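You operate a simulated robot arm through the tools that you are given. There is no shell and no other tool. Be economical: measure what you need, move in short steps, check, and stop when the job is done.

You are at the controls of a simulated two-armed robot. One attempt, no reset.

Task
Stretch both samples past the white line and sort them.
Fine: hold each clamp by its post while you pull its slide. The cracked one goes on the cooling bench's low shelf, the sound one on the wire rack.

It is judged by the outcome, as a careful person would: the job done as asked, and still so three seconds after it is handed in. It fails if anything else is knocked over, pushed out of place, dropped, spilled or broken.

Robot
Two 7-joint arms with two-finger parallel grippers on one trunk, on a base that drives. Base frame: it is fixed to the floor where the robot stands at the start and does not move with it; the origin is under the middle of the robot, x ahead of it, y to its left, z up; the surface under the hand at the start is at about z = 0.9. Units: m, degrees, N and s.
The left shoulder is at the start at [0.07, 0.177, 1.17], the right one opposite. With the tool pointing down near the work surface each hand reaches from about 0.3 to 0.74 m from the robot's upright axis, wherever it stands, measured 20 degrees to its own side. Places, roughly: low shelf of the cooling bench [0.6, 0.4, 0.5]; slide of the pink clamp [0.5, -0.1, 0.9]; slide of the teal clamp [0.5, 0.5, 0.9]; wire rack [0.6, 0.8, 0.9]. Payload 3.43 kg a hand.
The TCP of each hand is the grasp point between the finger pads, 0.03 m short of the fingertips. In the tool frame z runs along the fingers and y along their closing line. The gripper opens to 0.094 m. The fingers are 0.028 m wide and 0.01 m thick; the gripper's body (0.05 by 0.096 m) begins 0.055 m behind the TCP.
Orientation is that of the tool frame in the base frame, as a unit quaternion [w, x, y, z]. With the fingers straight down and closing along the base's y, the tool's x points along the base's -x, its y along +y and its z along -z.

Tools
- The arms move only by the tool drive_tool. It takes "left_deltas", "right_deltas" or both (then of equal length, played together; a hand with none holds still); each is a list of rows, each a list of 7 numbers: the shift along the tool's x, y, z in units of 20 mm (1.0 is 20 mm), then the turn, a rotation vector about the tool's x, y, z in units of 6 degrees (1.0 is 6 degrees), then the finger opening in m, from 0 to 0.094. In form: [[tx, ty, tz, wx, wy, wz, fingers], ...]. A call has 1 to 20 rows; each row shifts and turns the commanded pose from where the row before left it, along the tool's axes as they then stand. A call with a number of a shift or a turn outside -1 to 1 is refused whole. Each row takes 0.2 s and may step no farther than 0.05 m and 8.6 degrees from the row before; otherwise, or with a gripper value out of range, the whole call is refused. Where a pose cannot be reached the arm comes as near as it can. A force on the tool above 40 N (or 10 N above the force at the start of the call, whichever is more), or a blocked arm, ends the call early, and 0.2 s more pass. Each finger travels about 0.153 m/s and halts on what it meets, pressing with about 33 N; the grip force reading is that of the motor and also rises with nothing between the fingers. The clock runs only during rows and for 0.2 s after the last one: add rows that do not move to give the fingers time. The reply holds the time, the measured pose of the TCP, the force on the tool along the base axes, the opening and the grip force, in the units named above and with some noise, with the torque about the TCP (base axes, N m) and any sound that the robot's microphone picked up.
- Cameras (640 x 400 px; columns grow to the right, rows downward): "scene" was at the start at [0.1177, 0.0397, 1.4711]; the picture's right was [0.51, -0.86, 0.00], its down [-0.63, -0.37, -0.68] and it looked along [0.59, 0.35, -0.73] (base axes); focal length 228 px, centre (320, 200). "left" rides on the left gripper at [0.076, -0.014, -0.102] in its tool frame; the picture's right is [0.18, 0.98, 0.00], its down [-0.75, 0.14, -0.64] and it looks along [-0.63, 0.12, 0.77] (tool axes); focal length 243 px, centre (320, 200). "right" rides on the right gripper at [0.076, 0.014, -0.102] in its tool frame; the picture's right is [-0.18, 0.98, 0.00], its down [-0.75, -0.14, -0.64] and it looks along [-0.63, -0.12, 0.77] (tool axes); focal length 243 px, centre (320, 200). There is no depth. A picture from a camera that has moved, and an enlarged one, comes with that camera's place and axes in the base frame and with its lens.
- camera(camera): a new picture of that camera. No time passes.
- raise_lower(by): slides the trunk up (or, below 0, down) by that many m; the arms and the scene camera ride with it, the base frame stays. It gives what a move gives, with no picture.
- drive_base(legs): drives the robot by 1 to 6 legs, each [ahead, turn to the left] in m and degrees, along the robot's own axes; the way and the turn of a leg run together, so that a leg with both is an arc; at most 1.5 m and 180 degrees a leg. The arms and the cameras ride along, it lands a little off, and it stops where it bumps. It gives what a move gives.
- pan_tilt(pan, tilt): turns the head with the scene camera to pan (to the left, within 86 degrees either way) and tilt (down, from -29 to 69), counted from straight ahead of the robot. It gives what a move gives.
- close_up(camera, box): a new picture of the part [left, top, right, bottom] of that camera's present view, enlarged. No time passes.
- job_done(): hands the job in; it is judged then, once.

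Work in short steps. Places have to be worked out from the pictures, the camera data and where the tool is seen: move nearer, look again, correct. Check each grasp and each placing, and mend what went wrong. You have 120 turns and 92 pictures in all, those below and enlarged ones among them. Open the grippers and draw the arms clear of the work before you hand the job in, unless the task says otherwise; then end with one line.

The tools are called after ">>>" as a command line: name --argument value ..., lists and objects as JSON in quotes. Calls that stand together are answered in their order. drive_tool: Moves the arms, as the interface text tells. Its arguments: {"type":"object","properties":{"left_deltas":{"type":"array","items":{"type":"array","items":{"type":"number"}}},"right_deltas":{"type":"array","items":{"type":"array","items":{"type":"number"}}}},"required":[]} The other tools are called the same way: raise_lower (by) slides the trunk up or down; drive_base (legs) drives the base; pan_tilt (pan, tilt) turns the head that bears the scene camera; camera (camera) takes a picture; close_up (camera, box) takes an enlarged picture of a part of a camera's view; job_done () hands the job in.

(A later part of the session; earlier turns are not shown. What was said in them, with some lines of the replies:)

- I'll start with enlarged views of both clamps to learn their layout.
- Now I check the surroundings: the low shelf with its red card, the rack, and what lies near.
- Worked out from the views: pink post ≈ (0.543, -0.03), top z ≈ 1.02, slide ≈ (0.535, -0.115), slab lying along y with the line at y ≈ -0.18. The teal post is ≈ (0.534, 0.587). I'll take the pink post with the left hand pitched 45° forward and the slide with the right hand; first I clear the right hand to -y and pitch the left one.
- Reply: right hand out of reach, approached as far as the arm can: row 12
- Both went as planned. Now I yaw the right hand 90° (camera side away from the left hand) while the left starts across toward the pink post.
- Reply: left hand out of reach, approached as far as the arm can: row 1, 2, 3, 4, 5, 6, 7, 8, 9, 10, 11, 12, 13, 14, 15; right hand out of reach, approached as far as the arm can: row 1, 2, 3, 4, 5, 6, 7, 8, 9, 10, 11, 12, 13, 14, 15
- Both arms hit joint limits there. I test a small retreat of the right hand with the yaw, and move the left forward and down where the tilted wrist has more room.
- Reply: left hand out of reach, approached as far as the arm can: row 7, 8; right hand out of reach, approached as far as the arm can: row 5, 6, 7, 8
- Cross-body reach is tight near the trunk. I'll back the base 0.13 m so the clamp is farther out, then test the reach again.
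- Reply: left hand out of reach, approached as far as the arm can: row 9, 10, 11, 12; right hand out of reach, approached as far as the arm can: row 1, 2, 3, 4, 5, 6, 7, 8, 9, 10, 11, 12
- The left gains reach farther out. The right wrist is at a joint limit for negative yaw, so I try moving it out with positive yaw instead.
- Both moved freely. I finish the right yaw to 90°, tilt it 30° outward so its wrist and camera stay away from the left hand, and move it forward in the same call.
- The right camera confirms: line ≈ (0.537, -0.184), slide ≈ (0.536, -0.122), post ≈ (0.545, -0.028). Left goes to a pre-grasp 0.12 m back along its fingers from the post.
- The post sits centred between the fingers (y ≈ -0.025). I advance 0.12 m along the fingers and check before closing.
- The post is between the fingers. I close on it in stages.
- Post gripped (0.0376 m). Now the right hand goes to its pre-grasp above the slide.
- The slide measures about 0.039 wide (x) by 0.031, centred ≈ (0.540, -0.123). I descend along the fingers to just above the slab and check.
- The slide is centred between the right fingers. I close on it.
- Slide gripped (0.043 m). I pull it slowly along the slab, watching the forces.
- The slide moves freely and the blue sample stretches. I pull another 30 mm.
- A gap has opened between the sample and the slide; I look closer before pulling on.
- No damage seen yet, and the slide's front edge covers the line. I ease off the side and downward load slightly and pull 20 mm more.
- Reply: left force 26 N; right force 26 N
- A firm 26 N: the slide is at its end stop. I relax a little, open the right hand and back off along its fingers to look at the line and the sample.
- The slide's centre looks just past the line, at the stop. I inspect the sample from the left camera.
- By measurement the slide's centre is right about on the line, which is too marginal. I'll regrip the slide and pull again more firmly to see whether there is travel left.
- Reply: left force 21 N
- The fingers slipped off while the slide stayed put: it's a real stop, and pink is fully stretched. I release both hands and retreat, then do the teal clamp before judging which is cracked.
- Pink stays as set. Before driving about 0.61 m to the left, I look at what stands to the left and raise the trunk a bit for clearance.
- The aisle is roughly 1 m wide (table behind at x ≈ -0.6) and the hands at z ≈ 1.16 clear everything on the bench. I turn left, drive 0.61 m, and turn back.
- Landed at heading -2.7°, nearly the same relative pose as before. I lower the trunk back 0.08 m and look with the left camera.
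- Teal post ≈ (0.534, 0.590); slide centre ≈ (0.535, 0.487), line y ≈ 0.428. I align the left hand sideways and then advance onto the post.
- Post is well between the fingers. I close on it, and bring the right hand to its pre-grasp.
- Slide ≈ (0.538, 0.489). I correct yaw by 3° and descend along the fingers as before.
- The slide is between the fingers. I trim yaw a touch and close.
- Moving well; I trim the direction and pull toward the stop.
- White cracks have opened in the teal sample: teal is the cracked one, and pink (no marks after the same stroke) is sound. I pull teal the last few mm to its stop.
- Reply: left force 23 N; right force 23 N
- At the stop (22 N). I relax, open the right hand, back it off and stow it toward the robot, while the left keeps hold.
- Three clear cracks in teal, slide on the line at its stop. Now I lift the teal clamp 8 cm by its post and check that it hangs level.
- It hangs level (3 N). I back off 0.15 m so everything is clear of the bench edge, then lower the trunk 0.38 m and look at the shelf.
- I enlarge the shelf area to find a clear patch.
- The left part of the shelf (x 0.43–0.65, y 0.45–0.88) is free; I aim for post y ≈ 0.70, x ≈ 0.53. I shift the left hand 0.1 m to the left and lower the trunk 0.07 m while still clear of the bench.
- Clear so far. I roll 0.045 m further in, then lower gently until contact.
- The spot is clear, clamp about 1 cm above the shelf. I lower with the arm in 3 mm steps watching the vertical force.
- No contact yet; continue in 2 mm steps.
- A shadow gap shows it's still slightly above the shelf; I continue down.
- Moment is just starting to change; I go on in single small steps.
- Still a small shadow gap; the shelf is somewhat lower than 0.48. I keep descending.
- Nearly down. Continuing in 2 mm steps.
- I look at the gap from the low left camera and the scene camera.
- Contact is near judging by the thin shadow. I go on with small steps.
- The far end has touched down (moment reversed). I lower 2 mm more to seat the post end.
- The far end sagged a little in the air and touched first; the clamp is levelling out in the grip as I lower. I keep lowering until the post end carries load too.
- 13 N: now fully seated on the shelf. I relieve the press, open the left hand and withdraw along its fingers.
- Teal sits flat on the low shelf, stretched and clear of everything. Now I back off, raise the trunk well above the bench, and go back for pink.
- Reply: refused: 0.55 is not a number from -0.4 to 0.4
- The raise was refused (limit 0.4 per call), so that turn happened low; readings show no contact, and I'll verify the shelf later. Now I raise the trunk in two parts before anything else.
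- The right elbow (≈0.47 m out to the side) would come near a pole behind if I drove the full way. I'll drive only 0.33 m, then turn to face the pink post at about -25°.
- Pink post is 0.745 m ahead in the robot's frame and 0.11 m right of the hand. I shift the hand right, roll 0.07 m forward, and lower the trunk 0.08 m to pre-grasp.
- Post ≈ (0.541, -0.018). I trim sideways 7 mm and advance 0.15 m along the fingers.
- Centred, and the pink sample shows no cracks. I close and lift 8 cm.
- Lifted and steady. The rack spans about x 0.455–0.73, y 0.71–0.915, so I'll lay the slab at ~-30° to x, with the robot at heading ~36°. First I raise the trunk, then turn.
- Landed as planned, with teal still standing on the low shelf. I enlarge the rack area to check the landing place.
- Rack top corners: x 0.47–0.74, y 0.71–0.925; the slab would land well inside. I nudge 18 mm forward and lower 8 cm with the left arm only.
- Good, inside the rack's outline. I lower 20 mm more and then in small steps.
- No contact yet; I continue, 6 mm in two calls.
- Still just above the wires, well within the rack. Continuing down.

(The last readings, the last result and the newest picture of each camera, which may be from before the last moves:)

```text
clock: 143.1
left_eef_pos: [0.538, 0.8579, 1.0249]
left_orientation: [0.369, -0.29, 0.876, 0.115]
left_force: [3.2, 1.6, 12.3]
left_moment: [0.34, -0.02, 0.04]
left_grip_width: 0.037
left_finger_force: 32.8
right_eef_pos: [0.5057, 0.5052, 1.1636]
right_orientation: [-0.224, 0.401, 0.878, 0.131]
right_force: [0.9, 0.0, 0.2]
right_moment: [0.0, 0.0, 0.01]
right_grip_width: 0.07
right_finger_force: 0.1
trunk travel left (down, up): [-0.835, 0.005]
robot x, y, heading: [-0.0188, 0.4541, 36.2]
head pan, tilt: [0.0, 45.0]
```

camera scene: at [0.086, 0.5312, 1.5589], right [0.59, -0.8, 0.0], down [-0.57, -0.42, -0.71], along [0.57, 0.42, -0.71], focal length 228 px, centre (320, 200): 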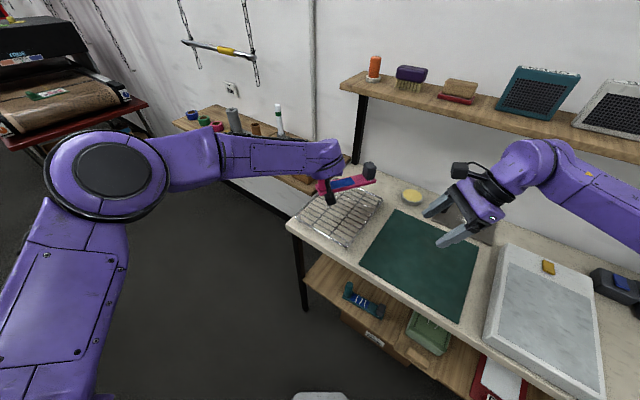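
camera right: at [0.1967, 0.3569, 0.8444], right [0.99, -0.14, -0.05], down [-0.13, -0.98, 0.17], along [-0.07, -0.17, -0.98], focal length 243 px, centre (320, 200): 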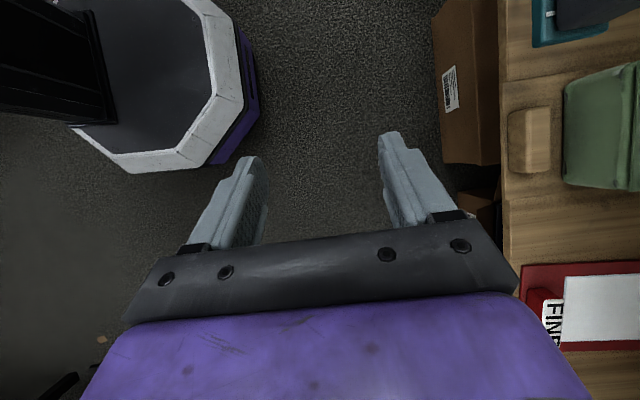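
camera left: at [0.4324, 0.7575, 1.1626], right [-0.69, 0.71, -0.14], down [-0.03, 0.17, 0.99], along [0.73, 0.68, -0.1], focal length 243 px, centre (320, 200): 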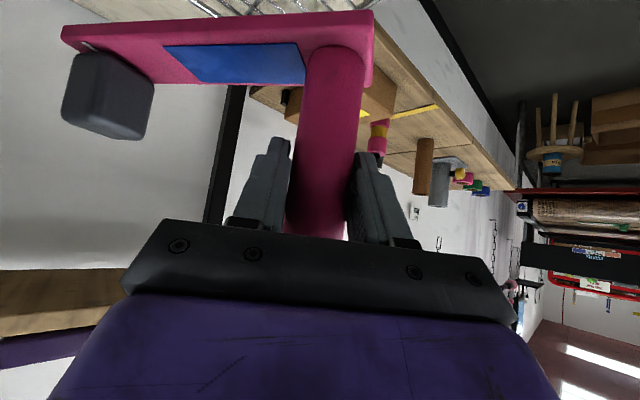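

Contact with 12 N: seated on the wires. I relieve 1.5 mm and look before opening.

>>> drive_tool --left_deltas '[[-0.05, 0, -0.05, 0, 0, 0, 0], [0, 0, 0, 0, 0, 0, 0]]'

>>> close_up --camera "scene" --box '[290, 160, 410, 250]'

>>> close_up --camera "left" --box '[0, 0, 440, 260]'

```text
clock: 143.7
left_eef_pos: [0.5368, 0.8571, 1.026]
left_orientation: [0.369, -0.288, 0.876, 0.113]
left_force: [6.5, 2.0, 15.0]
left_moment: [0.43, -0.26, -0.03]
left_grip_width: 0.0369
left_finger_force: 33.0
right_eef_pos: [0.5052, 0.5041, 1.1632]
right_orientation: [-0.225, 0.401, 0.878, 0.131]
right_force: [0.3, 0.8, 0.5]
right_moment: [0.02, -0.02, -0.01]
right_grip_width: 0.07
right_finger_force: 0.1
trunk travel left (down, up): [-0.835, 0.005]
robot x, y, heading: [-0.0188, 0.4513, 36.6]
head pan, tilt: [0.0, 45.0]
```

```text
4.44 times, centred on (350, 205) of scene
camera zoom: at [0.0847, 0.5289, 1.5592], right [0.59, -0.81, 0.0], down [-0.57, -0.42, -0.71], along [0.57, 0.42, -0.71], focal length 1015 px, centre (187, 178)
```

zoom: 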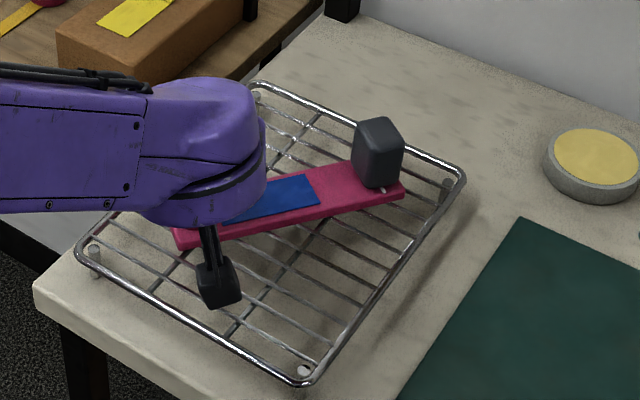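

```text
1.45 times, centred on (220, 130) of left
camera zoom: at [0.444, 0.7712, 1.0438], right [-0.68, 0.72, -0.14], down [-0.03, 0.17, 0.99], along [0.73, 0.68, -0.09], focal length 353 px, centre (466, 302)
```

zoom: 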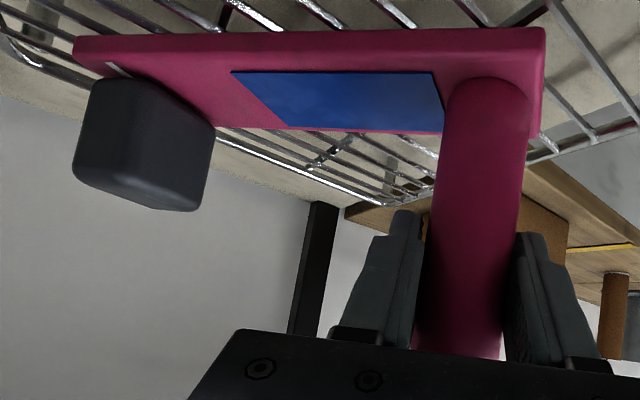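

Seated inside the rim, slab flat on the wires. The arm still presses ~15 N, so I relieve 2 mm more and check.

>>> drive_tool --left_deltas '[[-0.06, 0, -0.06, 0, 0, 0, 0], [-0.03, 0, -0.03, 0, 0, 0, 0], [0, 0, 0, 0, 0, 0, 0]]'

```text
clock: 144.5
left_eef_pos: [0.536, 0.8572, 1.0267]
left_orientation: [0.365, -0.29, 0.877, 0.115]
left_force: [0.7, 0.6, 4.0]
left_moment: [0.3, -0.04, 0.01]
left_grip_width: 0.0366
left_finger_force: 32.9
right_eef_pos: [0.5058, 0.5049, 1.1624]
right_orientation: [-0.225, 0.401, 0.878, 0.13]
right_force: [-0.6, 0.0, -0.3]
right_moment: [-0.02, 0.0, 0.02]
right_grip_width: 0.0701
right_finger_force: 0.0
trunk travel left (down, up): [-0.835, 0.005]
robot x, y, heading: [-0.0207, 0.4573, 36.4]
head pan, tilt: [0.0, 45.0]
```

Light load now. I open and withdraw along the fingers.

>>> drive_tool --left_deltas '[[0, 0, 0, 0, 0, 0, 0.03], [0, 0, 0, 0, 0, 0, 0.045], [0, 0, 0, 0, 0, 0, 0.06], [0, 0, 0, 0, 0, 0, 0.07], [0, 0, 0, 0, 0, 0, 0.07], [0, 0, -0.5, 0, 0, 0, 0.07], [0, 0, -1, 0, 0, 0, 0.07], [0, 0, -1, 0, 0, 0, 0.07], [0, 0, -1, 0, 0, 0, 0.07], [0, 0, -1, 0, 0, 0, 0.07], [0, 0, -1, 0, 0, 0, 0.07], [0, 0, -1, 0, 0, 0, 0.07]]'

>>> close_up --camera "scene" --box '[270, 140, 430, 260]'

>>> camera --camera "left"

```text
clock: 147.1
left_eef_pos: [0.4614, 0.8032, 1.1203]
left_orientation: [0.367, -0.289, 0.877, 0.114]
left_force: [-0.4, -1.3, -0.2]
left_moment: [-0.01, -0.01, 0.01]
left_grip_width: 0.0698
left_finger_force: 0.1
right_eef_pos: [0.5048, 0.5046, 1.1627]
right_orientation: [-0.225, 0.402, 0.878, 0.131]
right_force: [0.6, -0.1, -0.3]
right_moment: [0.01, -0.03, 0.0]
right_grip_width: 0.0701
right_finger_force: 0.1
trunk travel left (down, up): [-0.835, 0.005]
robot x, y, heading: [-0.0146, 0.4541, 36.5]
head pan, tilt: [0.0, 45.0]
```

```text
3.33 times, centred on (350, 200) of scene
camera zoom: at [0.0846, 0.5298, 1.559], right [0.59, -0.8, 0.0], down [-0.57, -0.42, -0.71], along [0.57, 0.42, -0.71], focal length 761 px, centre (220, 200)
```

zoom: 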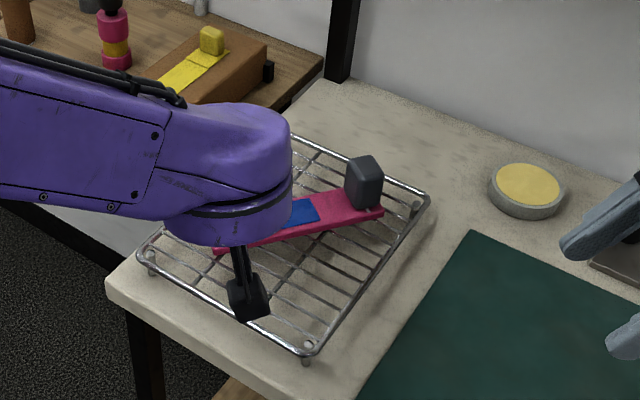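

```text
14 pictures are left
camera left: at [0.3679, 0.7173, 1.138], right [-0.68, 0.71, -0.14], down [-0.03, 0.17, 0.99], along [0.73, 0.68, -0.09], focal length 243 px, centre (320, 200)
```

left: 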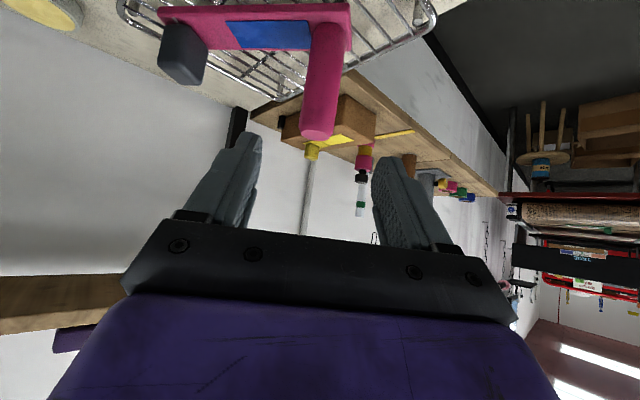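

Pink stands on the rack. I back the robot off and take a last look at both places.

>>> drive_base --legs '[[-0.17, 0]]'

>>> pan_tilt --pan -10 --tilt 38

>>> camera --camera "scene"

>>> close_up --camera "scene" --box '[260, 110, 480, 330]'

```text
clock: 148.6
left_eef_pos: [0.3273, 0.7019, 1.1178]
left_orientation: [0.366, -0.288, 0.878, 0.113]
left_force: [-0.8, 0.6, -0.2]
left_moment: [0.0, 0.01, 0.02]
left_grip_width: 0.0698
left_finger_force: 0.1
right_eef_pos: [0.3707, 0.4038, 1.1616]
right_orientation: [-0.226, 0.402, 0.878, 0.129]
right_force: [0.1, -0.4, 0.1]
right_moment: [-0.02, 0.01, 0.01]
right_grip_width: 0.0701
right_finger_force: 0.0
trunk travel left (down, up): [-0.835, 0.005]
robot x, y, heading: [-0.1572, 0.3529, 36.3]
head pan, tilt: [0.0, 45.0]
```

```text
clock: 149.3
left_eef_pos: [0.3247, 0.7, 1.1196]
left_orientation: [0.368, -0.288, 0.877, 0.114]
left_force: [0.1, -0.3, 0.7]
left_moment: [0.0, 0.0, -0.01]
left_grip_width: 0.07
left_finger_force: 0.1
right_eef_pos: [0.3682, 0.4025, 1.1635]
right_orientation: [-0.225, 0.401, 0.878, 0.13]
right_force: [0.2, -1.1, -1.0]
right_moment: [-0.02, -0.04, 0.02]
right_grip_width: 0.0703
right_finger_force: 0.0
trunk travel left (down, up): [-0.835, 0.005]
robot x, y, heading: [-0.1576, 0.3512, 36.6]
head pan, tilt: [-10.0, 38.0]
```

```text
13 pictures are left
camera scene: at [-0.0408, 0.4185, 1.5693], right [0.44, -0.9, 0.0], down [-0.55, -0.27, -0.79], along [0.71, 0.35, -0.62], focal length 228 px, centre (320, 200)
```

scene: 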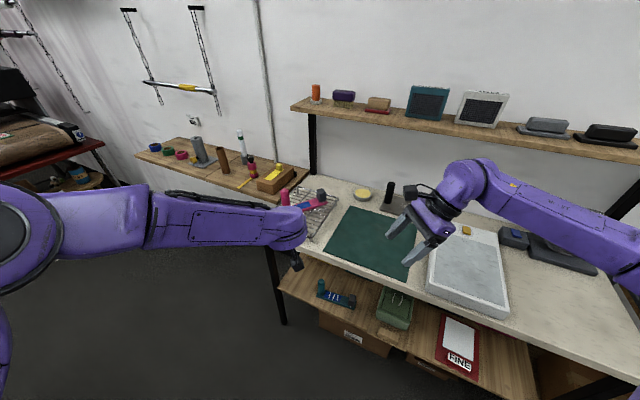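

```text
1.82 times, centred on (370, 220) of scene
camera zoom: at [-0.0408, 0.4185, 1.5693], right [0.44, -0.9, 0.0], down [-0.55, -0.27, -0.79], along [0.71, 0.35, -0.62], focal length 415 px, centre (229, 164)
```

zoom: 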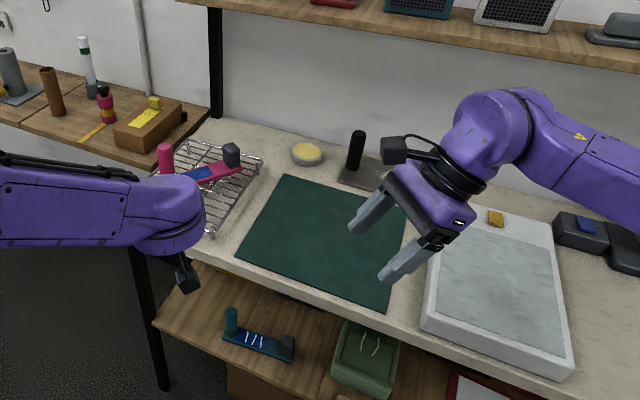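

Both clamps stand where they belong. One last close check of the slides' positions and the shelf items.

>>> close_up --camera "scene" --box '[290, 265, 430, 365]'

>>> close_up --camera "scene" --box '[270, 175, 350, 235]'

```text
4.00 times, centred on (360, 315) of scene
camera zoom: at [-0.0408, 0.4185, 1.5693], right [0.44, -0.9, 0.0], down [-0.55, -0.27, -0.79], along [0.71, 0.35, -0.62], focal length 914 px, centre (160, -260)
```

zoom: 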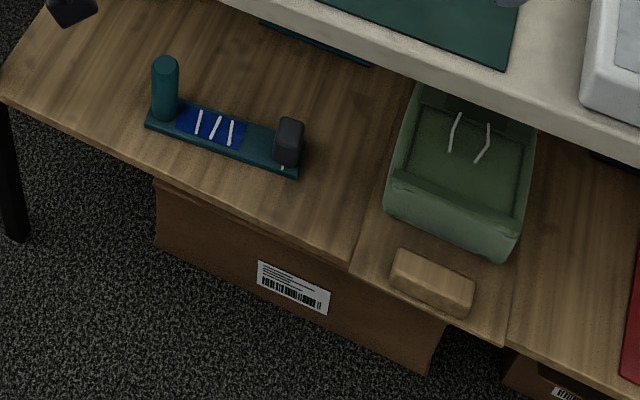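

```text
6.67 times, centred on (310, 205) of scene
camera zoom: at [-0.0408, 0.4185, 1.5693], right [0.44, -0.9, 0.0], down [-0.55, -0.27, -0.79], along [0.71, 0.35, -0.62], focal length 1522 px, centre (387, 167)
```

zoom: 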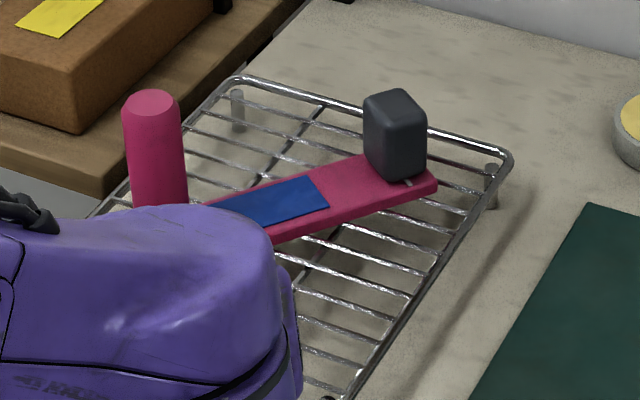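

Both slides are still at their stops, the cracked teal clamp is on the low shelf, the sound pink one is on the rack, and nothing else looks moved. I hand the job in.

>>> job_done

```text
The job is handed in.
```

I pulled both slides to their end stops, which sit about on the white line. The teal sample cracked, so it is on the cooling bench's low shelf. The pink sample stayed sound and is on the wire rack.
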